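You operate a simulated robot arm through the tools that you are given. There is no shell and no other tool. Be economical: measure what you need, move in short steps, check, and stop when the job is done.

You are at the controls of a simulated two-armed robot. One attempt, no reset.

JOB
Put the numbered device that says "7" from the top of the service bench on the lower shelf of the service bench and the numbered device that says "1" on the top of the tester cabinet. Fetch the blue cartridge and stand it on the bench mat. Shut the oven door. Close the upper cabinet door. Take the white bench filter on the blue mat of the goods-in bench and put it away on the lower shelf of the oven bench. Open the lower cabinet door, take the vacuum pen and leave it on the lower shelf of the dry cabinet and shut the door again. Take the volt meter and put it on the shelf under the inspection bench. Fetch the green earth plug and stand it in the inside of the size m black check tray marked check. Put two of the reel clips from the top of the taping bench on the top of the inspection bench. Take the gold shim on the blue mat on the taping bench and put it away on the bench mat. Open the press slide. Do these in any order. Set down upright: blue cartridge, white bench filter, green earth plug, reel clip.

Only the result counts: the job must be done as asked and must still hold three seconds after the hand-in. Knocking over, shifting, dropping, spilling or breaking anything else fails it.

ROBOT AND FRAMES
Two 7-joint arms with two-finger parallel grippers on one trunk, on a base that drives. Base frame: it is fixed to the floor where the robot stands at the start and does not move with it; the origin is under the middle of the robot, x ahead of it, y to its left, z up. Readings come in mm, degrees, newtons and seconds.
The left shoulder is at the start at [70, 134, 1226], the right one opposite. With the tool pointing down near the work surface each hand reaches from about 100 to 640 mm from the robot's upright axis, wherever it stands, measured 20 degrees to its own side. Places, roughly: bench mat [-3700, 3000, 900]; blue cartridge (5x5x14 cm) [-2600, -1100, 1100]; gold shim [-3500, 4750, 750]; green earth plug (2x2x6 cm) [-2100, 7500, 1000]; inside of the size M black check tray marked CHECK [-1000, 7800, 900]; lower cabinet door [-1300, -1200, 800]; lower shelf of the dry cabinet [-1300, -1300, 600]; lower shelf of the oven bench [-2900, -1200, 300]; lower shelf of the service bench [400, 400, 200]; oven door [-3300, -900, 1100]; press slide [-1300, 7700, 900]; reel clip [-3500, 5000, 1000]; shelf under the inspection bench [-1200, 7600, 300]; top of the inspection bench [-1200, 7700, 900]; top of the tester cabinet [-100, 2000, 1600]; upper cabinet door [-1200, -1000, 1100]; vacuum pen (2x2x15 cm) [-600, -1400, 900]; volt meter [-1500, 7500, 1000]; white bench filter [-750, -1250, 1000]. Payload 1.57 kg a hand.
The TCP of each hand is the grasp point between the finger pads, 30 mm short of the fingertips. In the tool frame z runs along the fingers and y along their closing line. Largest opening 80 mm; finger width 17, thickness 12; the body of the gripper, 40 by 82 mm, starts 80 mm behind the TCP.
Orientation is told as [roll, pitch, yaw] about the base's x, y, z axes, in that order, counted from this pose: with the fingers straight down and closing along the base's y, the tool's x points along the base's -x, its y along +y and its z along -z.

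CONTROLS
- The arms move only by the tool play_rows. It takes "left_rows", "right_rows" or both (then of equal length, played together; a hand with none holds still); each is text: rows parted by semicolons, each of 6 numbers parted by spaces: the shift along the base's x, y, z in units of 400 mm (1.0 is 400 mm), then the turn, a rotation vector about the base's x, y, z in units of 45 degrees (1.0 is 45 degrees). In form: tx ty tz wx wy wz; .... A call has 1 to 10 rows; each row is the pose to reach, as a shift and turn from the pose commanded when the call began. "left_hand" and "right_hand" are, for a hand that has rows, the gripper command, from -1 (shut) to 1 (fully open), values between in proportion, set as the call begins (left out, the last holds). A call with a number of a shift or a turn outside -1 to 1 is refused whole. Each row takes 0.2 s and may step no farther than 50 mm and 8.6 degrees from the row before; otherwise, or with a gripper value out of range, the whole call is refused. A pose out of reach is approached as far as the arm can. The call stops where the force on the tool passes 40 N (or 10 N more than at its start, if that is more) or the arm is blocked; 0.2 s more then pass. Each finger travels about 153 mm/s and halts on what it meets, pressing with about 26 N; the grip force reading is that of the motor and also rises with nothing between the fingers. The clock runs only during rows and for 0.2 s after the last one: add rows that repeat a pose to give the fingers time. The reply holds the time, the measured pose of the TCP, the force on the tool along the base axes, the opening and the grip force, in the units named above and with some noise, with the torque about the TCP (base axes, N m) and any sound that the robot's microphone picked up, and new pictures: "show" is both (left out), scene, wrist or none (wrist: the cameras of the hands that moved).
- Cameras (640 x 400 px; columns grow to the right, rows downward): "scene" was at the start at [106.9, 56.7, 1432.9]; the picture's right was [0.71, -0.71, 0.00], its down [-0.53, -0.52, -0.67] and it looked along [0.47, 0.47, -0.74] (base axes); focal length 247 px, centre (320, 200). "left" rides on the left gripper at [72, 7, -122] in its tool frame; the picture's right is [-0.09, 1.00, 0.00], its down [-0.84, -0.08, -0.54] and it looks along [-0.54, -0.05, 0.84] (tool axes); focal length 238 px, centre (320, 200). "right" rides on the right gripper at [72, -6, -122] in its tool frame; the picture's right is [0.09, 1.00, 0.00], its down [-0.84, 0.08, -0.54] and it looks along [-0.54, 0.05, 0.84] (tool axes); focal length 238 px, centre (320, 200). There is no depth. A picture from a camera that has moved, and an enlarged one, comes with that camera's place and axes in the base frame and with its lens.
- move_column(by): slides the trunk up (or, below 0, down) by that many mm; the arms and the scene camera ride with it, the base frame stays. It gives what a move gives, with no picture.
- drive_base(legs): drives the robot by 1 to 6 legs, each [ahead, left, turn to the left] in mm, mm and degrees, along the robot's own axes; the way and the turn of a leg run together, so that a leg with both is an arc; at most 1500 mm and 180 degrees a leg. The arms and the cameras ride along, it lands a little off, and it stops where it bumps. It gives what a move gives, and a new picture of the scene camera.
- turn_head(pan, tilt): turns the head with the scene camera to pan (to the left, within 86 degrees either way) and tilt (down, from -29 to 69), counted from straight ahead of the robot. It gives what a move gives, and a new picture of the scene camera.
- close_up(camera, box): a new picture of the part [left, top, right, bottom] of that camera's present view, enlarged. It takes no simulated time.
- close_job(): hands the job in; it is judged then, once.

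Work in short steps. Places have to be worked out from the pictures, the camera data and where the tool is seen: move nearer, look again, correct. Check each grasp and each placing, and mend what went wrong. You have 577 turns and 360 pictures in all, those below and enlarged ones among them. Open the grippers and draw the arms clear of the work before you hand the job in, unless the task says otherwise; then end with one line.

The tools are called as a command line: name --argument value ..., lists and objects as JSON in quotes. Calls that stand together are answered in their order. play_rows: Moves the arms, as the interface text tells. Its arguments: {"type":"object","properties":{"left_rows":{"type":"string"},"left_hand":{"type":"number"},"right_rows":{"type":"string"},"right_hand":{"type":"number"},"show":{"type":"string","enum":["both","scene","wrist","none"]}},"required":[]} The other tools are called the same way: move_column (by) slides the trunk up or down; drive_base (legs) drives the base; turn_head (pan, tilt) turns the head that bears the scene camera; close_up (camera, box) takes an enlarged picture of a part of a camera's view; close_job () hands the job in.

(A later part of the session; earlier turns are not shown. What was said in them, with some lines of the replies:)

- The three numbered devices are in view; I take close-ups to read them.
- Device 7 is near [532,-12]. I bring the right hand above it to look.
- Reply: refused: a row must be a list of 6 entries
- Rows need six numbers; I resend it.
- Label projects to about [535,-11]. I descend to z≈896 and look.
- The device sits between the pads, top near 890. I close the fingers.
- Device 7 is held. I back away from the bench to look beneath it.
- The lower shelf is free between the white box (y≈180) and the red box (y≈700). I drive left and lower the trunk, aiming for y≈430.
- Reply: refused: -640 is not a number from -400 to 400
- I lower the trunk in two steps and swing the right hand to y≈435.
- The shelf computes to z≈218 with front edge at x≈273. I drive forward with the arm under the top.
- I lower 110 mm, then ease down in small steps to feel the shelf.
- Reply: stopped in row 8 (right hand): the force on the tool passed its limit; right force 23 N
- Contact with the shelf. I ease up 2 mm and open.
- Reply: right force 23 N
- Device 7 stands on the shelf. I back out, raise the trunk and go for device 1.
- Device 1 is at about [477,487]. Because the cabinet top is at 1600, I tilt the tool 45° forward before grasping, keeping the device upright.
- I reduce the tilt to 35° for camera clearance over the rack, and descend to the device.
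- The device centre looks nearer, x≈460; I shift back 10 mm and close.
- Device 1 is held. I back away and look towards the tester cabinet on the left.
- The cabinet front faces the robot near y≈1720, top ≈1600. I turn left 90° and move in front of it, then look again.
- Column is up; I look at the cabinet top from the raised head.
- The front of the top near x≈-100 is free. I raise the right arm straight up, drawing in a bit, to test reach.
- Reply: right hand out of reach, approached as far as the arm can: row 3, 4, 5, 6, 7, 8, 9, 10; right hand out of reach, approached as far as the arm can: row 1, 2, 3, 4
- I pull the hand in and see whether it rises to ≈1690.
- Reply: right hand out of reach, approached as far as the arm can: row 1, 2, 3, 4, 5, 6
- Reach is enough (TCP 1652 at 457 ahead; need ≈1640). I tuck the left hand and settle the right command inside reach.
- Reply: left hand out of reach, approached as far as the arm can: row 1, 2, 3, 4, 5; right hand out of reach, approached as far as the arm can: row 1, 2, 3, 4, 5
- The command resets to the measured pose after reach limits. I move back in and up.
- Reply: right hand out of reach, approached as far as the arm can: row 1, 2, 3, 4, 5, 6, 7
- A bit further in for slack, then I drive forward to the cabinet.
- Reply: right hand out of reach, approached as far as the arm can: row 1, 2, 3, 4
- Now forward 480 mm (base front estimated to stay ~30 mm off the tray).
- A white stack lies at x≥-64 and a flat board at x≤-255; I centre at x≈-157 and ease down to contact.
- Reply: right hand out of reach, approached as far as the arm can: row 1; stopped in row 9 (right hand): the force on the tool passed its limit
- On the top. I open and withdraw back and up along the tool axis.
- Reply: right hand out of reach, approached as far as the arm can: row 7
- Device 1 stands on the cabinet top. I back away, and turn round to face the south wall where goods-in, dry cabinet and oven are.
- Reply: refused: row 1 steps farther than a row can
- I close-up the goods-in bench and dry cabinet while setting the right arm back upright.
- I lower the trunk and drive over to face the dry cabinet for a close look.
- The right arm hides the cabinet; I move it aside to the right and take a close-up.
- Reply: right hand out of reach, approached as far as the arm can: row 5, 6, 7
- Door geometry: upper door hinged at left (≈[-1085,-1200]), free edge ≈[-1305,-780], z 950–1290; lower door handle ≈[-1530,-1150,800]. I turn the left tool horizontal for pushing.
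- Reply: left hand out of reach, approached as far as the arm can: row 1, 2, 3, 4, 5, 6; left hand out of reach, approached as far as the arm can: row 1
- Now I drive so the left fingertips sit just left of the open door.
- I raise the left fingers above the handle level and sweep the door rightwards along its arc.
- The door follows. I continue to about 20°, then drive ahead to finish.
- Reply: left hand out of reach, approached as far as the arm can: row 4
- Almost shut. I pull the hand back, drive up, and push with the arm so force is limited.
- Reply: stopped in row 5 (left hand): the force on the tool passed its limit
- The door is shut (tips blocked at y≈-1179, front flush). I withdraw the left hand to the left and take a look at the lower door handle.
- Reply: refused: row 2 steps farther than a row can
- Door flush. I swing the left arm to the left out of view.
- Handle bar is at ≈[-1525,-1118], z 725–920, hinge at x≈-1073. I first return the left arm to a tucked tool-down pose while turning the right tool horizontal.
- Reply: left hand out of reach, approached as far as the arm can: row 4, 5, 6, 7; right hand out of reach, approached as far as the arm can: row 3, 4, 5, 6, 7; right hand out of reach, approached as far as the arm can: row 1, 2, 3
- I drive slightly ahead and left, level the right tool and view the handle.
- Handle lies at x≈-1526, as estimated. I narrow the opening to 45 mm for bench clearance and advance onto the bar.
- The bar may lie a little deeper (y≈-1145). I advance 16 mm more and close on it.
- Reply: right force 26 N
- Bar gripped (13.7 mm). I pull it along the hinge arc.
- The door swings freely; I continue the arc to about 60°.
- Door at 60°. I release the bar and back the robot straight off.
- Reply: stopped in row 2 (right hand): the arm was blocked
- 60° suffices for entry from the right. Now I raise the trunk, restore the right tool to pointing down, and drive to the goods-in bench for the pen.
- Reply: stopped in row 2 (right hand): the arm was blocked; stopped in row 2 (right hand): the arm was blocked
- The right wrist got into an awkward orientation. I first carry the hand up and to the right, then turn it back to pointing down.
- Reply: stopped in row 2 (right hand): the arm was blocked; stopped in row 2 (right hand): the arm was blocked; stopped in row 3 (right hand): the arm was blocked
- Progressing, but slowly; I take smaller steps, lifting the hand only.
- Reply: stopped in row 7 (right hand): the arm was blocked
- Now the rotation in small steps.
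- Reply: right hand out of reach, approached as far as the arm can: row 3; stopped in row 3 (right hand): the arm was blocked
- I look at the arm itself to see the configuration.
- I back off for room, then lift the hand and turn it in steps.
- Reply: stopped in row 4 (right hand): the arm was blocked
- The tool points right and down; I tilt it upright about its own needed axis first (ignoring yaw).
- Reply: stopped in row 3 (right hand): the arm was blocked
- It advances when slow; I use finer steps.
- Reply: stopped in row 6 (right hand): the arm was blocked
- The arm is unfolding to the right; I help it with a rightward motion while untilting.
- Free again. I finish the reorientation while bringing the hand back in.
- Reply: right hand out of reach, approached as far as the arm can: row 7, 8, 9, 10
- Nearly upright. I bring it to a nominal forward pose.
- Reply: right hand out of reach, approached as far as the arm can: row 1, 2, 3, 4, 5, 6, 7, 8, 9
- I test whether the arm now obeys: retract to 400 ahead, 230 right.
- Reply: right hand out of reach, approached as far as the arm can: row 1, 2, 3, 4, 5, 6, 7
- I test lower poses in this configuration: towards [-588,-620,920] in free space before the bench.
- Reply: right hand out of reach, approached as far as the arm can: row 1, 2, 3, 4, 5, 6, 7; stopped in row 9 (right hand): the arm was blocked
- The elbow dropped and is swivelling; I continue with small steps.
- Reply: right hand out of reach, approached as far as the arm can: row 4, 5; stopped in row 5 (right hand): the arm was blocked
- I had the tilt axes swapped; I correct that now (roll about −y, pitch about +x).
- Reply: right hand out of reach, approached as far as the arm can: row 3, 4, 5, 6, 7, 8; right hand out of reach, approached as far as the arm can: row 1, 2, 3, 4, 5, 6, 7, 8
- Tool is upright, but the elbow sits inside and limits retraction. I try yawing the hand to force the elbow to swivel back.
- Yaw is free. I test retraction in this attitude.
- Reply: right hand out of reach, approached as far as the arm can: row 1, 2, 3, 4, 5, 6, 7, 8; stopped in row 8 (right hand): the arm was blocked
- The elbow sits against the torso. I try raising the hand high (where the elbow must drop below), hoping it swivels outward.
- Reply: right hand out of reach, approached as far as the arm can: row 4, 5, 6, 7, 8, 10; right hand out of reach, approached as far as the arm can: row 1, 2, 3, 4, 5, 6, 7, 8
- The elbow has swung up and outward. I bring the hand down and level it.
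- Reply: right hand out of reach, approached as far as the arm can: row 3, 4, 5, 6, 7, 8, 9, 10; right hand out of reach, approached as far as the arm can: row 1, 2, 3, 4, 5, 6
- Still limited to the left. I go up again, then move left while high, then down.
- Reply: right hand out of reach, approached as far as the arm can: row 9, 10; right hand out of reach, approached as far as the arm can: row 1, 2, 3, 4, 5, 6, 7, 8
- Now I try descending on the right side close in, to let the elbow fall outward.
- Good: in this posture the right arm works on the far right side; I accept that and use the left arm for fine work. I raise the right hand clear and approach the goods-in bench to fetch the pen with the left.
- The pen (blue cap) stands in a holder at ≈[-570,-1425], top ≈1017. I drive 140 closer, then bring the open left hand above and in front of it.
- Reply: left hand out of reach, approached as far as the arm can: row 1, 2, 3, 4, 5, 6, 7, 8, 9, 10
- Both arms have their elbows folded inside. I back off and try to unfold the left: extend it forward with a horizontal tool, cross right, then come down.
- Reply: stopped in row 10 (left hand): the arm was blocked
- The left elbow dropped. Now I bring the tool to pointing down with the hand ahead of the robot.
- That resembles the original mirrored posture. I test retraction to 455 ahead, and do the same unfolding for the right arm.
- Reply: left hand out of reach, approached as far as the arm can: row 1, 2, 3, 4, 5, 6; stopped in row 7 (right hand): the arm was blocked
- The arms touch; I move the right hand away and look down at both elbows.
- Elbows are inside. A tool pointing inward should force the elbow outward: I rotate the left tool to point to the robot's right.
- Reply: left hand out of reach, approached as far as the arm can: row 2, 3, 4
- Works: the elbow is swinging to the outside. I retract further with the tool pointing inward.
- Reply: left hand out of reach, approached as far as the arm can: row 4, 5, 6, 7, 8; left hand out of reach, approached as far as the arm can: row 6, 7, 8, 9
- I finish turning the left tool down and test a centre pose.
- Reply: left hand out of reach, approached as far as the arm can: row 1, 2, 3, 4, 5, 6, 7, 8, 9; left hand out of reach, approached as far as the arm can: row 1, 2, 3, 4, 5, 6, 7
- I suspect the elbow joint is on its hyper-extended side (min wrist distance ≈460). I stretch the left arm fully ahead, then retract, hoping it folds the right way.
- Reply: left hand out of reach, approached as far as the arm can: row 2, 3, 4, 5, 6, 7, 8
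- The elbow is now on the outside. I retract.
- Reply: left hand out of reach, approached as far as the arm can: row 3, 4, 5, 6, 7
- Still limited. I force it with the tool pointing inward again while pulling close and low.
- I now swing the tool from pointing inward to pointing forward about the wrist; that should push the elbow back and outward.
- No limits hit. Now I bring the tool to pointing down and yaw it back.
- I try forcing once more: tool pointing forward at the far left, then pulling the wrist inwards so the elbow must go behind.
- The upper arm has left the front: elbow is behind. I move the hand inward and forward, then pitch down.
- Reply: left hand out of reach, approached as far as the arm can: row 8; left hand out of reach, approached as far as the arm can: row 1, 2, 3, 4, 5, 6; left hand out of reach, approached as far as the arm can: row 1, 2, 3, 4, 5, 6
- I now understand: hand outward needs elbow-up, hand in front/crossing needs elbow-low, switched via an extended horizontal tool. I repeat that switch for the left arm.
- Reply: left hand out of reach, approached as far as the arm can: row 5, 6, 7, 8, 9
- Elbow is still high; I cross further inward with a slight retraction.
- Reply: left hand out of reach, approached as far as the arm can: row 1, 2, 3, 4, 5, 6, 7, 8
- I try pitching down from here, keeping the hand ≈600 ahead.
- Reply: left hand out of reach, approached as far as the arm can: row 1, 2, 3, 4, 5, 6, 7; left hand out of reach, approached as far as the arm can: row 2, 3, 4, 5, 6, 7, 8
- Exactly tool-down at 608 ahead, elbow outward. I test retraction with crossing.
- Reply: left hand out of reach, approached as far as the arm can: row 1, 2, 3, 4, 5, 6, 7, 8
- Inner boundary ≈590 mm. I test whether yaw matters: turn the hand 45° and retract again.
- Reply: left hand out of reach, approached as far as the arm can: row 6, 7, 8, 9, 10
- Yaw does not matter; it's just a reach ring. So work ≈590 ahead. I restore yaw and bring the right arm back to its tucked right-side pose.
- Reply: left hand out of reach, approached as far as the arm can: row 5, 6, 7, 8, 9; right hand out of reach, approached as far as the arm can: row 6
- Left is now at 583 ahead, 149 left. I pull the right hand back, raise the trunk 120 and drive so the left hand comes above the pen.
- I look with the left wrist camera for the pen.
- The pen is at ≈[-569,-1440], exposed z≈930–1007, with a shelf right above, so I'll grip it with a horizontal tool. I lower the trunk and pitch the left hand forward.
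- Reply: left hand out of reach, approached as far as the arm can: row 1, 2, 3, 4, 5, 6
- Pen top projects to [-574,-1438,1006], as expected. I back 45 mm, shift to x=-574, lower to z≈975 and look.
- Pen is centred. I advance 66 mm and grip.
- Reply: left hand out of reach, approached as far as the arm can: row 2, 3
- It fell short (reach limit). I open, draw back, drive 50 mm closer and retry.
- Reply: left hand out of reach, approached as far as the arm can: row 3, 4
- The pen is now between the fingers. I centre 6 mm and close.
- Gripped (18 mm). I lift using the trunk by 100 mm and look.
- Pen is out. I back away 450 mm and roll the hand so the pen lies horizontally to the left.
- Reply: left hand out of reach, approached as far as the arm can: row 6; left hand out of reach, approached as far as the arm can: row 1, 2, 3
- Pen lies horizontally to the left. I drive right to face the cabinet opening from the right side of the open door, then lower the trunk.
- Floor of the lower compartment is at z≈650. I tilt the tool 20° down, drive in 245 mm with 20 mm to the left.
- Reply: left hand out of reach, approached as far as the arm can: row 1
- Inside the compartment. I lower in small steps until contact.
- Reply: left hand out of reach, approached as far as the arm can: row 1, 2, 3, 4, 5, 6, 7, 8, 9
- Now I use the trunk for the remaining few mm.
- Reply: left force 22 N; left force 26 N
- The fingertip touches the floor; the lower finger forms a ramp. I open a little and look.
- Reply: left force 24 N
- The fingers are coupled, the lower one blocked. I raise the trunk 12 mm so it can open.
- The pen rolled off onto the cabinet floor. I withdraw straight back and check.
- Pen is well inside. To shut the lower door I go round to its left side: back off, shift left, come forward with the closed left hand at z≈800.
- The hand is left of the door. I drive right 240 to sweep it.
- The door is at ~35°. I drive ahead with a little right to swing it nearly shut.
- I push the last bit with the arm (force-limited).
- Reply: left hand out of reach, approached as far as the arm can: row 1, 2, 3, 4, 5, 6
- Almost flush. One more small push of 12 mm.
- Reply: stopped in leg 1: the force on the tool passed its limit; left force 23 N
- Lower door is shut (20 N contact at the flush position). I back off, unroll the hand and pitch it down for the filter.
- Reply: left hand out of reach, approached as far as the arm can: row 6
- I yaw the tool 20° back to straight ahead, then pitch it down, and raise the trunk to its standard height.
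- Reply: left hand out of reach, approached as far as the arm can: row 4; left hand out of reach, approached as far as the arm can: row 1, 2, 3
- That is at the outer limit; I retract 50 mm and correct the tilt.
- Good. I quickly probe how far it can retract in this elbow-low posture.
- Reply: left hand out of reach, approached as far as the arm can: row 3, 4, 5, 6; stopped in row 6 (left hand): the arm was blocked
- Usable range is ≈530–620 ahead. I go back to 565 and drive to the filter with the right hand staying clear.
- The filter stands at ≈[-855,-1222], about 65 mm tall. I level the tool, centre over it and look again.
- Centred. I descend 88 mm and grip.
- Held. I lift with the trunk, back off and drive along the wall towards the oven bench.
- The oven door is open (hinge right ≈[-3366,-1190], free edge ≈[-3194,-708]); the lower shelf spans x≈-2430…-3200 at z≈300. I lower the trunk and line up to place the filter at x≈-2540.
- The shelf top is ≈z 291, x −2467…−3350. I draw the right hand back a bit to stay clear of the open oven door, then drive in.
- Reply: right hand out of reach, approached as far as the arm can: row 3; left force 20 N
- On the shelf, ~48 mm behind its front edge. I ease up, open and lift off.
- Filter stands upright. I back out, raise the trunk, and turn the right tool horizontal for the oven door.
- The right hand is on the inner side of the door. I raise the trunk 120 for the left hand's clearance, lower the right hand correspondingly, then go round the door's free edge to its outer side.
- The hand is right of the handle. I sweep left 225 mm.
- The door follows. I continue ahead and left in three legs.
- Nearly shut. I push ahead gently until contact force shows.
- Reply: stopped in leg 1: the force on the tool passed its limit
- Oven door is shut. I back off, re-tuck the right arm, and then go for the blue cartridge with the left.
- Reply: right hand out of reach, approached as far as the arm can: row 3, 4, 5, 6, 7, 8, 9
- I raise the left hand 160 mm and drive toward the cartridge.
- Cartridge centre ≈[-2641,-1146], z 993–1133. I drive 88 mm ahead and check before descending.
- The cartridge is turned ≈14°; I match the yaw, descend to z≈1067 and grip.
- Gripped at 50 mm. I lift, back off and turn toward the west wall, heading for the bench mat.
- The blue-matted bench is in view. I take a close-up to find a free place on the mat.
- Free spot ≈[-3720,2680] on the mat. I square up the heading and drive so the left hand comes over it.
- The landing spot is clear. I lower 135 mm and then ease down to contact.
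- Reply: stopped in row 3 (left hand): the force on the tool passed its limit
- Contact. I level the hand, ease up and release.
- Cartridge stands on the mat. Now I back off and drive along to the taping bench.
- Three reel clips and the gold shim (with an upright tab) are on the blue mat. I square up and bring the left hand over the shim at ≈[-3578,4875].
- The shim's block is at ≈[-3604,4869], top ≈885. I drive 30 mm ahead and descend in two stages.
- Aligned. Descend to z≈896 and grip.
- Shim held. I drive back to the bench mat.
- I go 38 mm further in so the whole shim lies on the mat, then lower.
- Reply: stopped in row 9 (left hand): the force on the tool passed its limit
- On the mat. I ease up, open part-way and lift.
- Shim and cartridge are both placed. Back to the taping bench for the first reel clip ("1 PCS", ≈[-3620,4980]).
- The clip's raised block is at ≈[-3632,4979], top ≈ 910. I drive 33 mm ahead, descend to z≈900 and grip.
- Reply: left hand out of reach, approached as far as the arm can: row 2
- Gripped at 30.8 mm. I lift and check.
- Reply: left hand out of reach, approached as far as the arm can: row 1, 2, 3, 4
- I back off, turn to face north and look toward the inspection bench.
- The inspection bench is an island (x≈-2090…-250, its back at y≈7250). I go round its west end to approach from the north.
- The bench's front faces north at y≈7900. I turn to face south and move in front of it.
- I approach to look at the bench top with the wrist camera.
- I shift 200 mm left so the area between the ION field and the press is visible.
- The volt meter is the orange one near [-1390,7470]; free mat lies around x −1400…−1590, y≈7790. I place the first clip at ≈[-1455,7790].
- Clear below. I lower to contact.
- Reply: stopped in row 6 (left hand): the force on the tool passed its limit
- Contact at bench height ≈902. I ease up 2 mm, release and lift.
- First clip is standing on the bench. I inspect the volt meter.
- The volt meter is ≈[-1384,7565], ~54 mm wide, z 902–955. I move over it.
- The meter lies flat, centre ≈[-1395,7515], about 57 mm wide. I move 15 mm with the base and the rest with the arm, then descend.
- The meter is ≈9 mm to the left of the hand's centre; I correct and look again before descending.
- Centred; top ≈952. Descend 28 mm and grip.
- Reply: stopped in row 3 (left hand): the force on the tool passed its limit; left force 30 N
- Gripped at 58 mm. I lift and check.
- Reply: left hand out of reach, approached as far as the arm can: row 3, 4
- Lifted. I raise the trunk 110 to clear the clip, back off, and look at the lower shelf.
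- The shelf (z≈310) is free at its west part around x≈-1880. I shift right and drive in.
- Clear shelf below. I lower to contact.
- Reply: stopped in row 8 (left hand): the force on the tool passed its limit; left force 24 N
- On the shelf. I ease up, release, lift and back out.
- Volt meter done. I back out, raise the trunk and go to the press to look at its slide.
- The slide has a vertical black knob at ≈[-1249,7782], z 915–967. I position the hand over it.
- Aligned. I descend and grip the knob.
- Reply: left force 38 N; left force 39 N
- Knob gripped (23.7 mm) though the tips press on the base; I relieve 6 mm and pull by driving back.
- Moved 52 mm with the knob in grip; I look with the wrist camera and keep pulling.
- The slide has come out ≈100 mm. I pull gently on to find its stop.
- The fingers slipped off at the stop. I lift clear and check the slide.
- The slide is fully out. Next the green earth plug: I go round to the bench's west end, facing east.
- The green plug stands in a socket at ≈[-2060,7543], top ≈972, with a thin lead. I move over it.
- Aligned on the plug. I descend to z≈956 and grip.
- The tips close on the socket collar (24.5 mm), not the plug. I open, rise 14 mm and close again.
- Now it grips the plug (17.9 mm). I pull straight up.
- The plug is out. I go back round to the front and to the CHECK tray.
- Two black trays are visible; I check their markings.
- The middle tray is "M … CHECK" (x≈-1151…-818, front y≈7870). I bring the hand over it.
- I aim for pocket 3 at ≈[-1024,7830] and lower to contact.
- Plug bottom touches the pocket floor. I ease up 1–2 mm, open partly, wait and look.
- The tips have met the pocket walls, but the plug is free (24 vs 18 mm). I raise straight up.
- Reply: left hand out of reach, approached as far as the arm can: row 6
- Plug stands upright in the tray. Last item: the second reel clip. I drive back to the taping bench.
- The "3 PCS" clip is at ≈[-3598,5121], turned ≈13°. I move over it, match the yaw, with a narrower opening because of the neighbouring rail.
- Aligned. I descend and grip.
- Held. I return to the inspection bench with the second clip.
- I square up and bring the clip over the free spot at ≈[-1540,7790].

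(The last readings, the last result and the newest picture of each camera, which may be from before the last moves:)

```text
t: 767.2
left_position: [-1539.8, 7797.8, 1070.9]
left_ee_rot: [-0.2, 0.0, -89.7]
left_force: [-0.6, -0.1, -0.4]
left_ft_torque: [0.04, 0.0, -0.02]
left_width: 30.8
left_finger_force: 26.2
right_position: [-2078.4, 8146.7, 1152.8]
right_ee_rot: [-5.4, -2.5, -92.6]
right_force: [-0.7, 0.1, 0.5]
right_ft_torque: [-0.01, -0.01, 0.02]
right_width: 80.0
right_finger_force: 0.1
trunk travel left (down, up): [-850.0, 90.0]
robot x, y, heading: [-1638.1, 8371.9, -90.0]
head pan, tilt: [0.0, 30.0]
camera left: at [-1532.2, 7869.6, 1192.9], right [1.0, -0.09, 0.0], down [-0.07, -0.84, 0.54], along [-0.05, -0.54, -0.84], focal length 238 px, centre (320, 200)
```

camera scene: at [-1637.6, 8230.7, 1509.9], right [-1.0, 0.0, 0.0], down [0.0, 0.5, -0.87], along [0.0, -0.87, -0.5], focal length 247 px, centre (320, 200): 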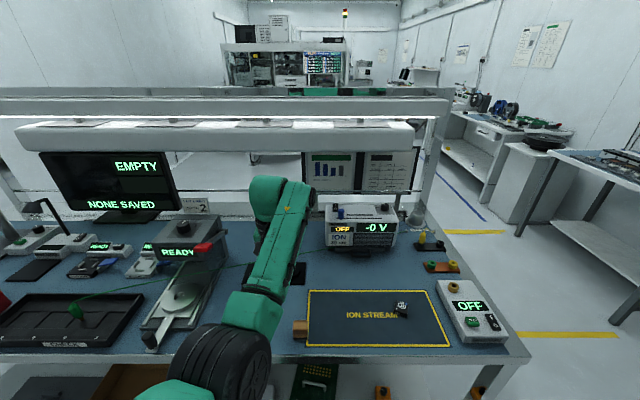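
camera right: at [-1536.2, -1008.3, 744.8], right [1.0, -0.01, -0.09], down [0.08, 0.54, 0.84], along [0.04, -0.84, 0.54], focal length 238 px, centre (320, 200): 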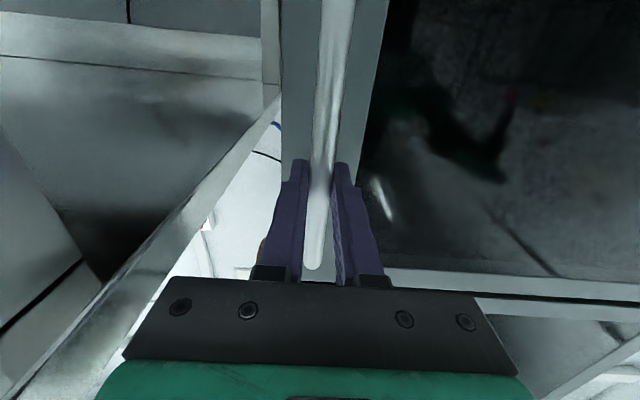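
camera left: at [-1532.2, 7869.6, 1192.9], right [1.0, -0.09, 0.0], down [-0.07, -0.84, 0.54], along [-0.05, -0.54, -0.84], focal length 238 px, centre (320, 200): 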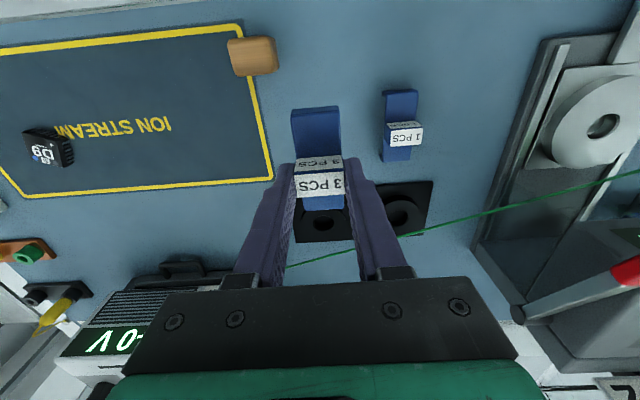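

Spot is clear. I lower to contact.

play_rows --left_rows "0 0 -0.1 0 0 0;0 0 -0.2 0 0 0;0 0 -0.26 0 0 0;0 0 -0.28 0 0 0;0 0 -0.295 0 0 0;0 0 -0.31 0 0 0;0 0 -0.325 0 0 0;0 0 -0.34 0 0 0;0 0 -0.355 0 0 0" --show "none"

play_rows --left_rows "0 0 0.006 0 0 0;0 0 0.006 0 0 0" --show "wrist"

```text
t: 768.4
left_position: [-1540.1, 7799.5, 960.1]
left_ee_rot: [-0.2, -0.6, -89.9]
left_force: [-0.2, 9.5, 16.4]
left_ft_torque: [0.28, 0.19, -0.1]
left_width: 31.2
left_finger_force: 26.1
right_position: [-2078.7, 8150.5, 1153.8]
right_ee_rot: [-5.4, -2.6, -92.6]
right_force: [0.0, -0.1, 0.0]
right_ft_torque: [0.0, -0.02, 0.01]
right_width: 80.0
right_finger_force: 0.0
trunk travel left (down, up): [-850.0, 90.0]
robot x, y, heading: [-1638.5, 8369.6, -89.7]
head pan, tilt: [0.0, 30.0]
stopped in row 6 (left hand): the force on the tool passed its limit (the readings are from after the stop); the commanded pose is now the measured one
```

```text
t: 769.0
left_position: [-1540.1, 7799.5, 960.1]
left_ee_rot: [-0.2, -0.4, -89.6]
left_force: [-0.3, 4.4, 9.7]
left_ft_torque: [-0.07, 0.12, -0.07]
left_width: 31.2
left_finger_force: 26.0
right_position: [-2079.3, 8148.2, 1152.7]
right_ee_rot: [-5.5, -2.8, -92.6]
right_force: [-0.4, -0.1, 0.4]
right_ft_torque: [0.03, 0.01, -0.01]
right_width: 80.0
right_finger_force: 0.1
trunk travel left (down, up): [-850.0, 90.0]
robot x, y, heading: [-1637.8, 8371.7, -89.8]
head pan, tilt: [0.0, 30.0]
camera left: at [-1533.4, 7871.2, 1081.2], right [1.0, -0.09, 0.0], down [-0.07, -0.83, 0.55], along [-0.05, -0.55, -0.84], focal length 238 px, centre (320, 200)
```

left: 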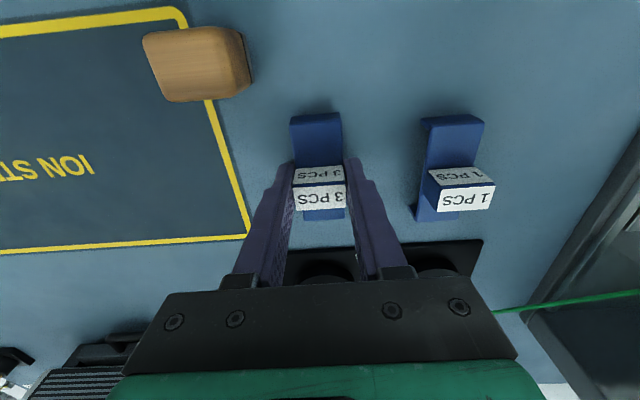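

Contact came ~8 mm earlier than expected; I press down again gently to see whether it settles.

play_rows --left_rows "0 0 -0.01 0 0 0;0 0 -0.02 0 0 0;0 0 -0.03 0 0 0" --show "none"

close_up --camera "left" --box '[260, 90, 520, 260]'

```text
t: 769.8
left_position: [-1540.5, 7799.9, 949.8]
left_ee_rot: [-0.1, -0.8, -89.8]
left_force: [-1.0, -2.4, 25.1]
left_ft_torque: [0.37, -0.19, 0.1]
left_width: 31.1
left_finger_force: 26.0
right_position: [-2079.8, 8149.2, 1153.8]
right_ee_rot: [-5.4, -2.7, -92.6]
right_force: [-0.3, 0.1, -0.9]
right_ft_torque: [-0.01, 0.01, -0.01]
right_width: 79.9
right_finger_force: 0.0
trunk travel left (down, up): [-850.0, 90.0]
robot x, y, heading: [-1639.5, 8368.2, -89.8]
head pan, tilt: [0.0, 30.0]
```

```text
2.35 times, centred on (390, 175) of left
camera zoom: at [-1533.6, 7871.8, 1071.0], right [1.0, -0.09, 0.0], down [-0.07, -0.83, 0.55], along [-0.05, -0.55, -0.83], focal length 561 px, centre (155, 259)
```

zoom: 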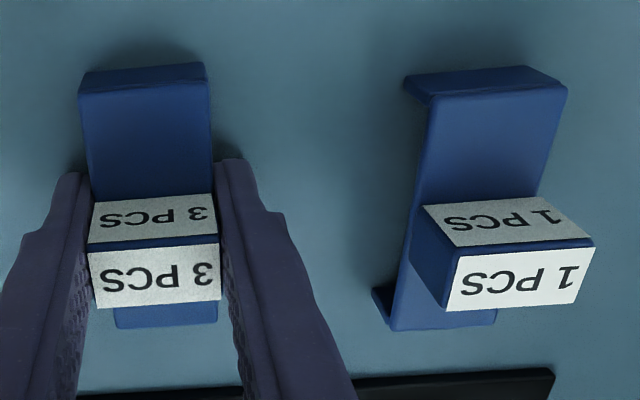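

It settled flat at z≈950 like the first. I ease off, release and rise.

play_rows --left_rows "0 0 0.008 0 0 0;0 0 0.008 0 0 0" --show "none"

play_rows --left_rows "0 0 0 0 0 0;0 0 0 0 0 0;0 0 0.05 0 0 0;0 0 0.15 0 0 0;0 0 0.27 0 0 0;0 0 0.37 0 0 0" --left_hand 0.1 --show "wrist"

```text
t: 770.4
left_position: [-1540.6, 7798.0, 950.2]
left_ee_rot: [-0.2, -0.2, -89.7]
left_force: [-0.8, 0.9, 8.3]
left_ft_torque: [-0.32, 0.02, -0.09]
left_width: 30.9
left_finger_force: 25.6
right_position: [-2078.7, 8147.8, 1153.6]
right_ee_rot: [-5.3, -2.6, -92.5]
right_force: [0.2, 0.1, 0.2]
right_ft_torque: [-0.01, -0.03, -0.02]
right_width: 80.1
right_finger_force: 0.0
trunk travel left (down, up): [-850.0, 90.0]
robot x, y, heading: [-1638.7, 8367.4, -90.0]
head pan, tilt: [0.0, 30.0]
```

```text
t: 771.8
left_position: [-1539.6, 7795.2, 1098.0]
left_ee_rot: [-0.2, -0.2, -89.6]
left_force: [0.1, 0.7, -0.2]
left_ft_torque: [0.02, -0.01, -0.02]
left_width: 44.0
left_finger_force: 0.1
right_position: [-2080.2, 8146.5, 1152.8]
right_ee_rot: [-5.4, -2.5, -92.6]
right_force: [0.8, 0.0, 0.2]
right_ft_torque: [0.02, 0.0, 0.02]
right_width: 80.1
right_finger_force: 0.0
trunk travel left (down, up): [-850.0, 90.0]
robot x, y, heading: [-1642.6, 8365.6, -89.8]
head pan, tilt: [0.0, 30.0]
camera left: at [-1532.6, 7868.2, 1219.7], right [1.0, -0.09, 0.0], down [-0.07, -0.84, 0.55], along [-0.05, -0.54, -0.84], focal length 238 px, centre (320, 200)
```

left: 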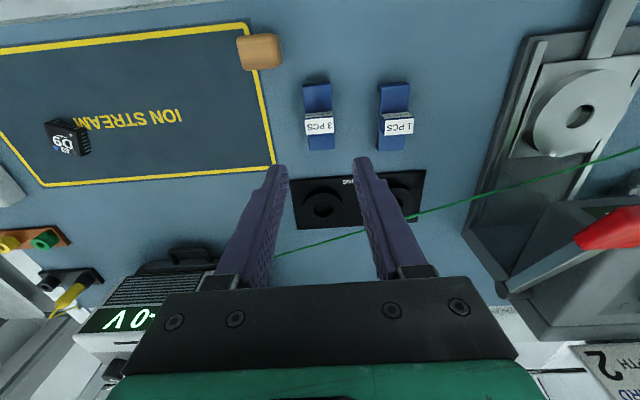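

Both clips stand on the bench. I back away and open the gripper fully, then take a last look.

drive_base --legs '[[-500, 0, 0]]'

play_rows --left_rows "0 0 0 0 0 0;0 0 0 0 0 0" --left_hand 1 --show "none"

close_up --camera "scene" --box '[0, 160, 420, 400]'

```text
t: 774.7
left_position: [-1539.1, 8279.2, 1097.1]
left_ee_rot: [-0.3, -0.3, -89.5]
left_force: [-0.1, -0.4, 0.3]
left_ft_torque: [-0.01, 0.02, -0.01]
left_width: 44.0
left_finger_force: 0.0
right_position: [-2080.3, 8627.5, 1152.6]
right_ee_rot: [-5.4, -2.4, -92.3]
right_force: [0.2, 0.6, -0.4]
right_ft_torque: [0.07, 0.02, 0.02]
right_width: 80.0
right_finger_force: 0.0
trunk travel left (down, up): [-850.0, 90.0]
robot x, y, heading: [-1638.5, 8851.6, -89.6]
head pan, tilt: [0.0, 30.0]
camera scene: at [-1640.0, 8711.1, 1509.5], right [-1.0, -0.01, 0.0], down [0.0, 0.5, -0.87], along [0.01, -0.87, -0.5], focal length 247 px, centre (320, 200)
```

scene: 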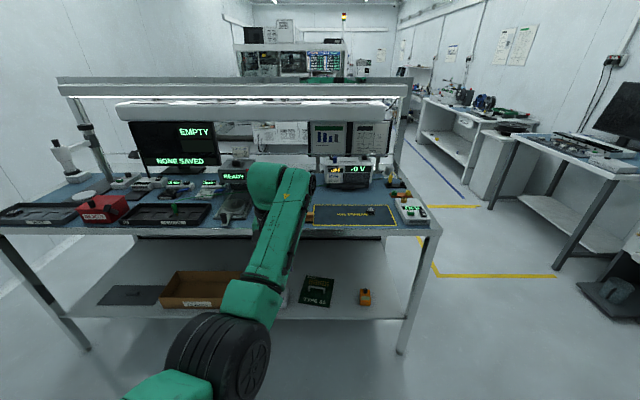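

```text
t: 775.3
left_position: [-1538.8, 8280.1, 1096.7]
left_ee_rot: [-0.3, -0.1, -89.4]
left_force: [0.2, 0.0, -0.6]
left_ft_torque: [0.0, -0.03, 0.01]
left_width: 79.9
left_finger_force: 0.0
right_position: [-2080.4, 8627.3, 1152.2]
right_ee_rot: [-5.4, -2.5, -92.3]
right_force: [-0.1, 0.3, -0.6]
right_ft_torque: [0.02, -0.02, 0.01]
right_width: 80.0
right_finger_force: 0.1
trunk travel left (down, up): [-850.0, 90.0]
robot x, y, heading: [-1639.5, 8852.3, -89.5]
head pan, tilt: [0.0, 30.0]
```

```text
1.52 times, centred on (210, 280) of scene
camera zoom: at [-1640.0, 8712.2, 1509.6], right [-1.0, -0.01, 0.0], down [0.0, 0.5, -0.87], along [0.01, -0.87, -0.5], focal length 377 px, centre (488, 78)
```

zoom: 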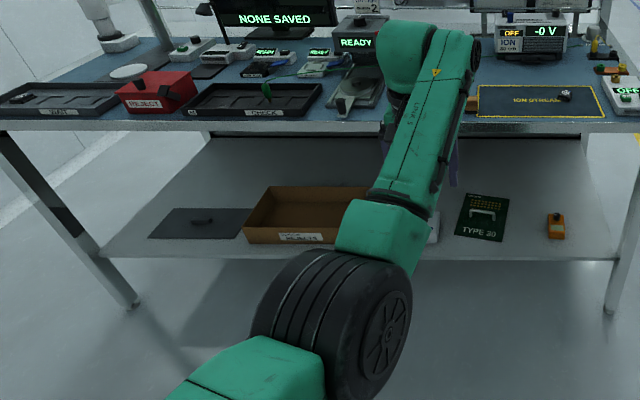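

Everything is in place, the hands are open and clear; I hand the job in.

close_job

```text
The job is handed in.
```

All parts of the job are done and it has been handed in. I checked each placing by camera and each closed door by contact force, but I did not go back for a final look at the doors or the earlier placings before handing in.
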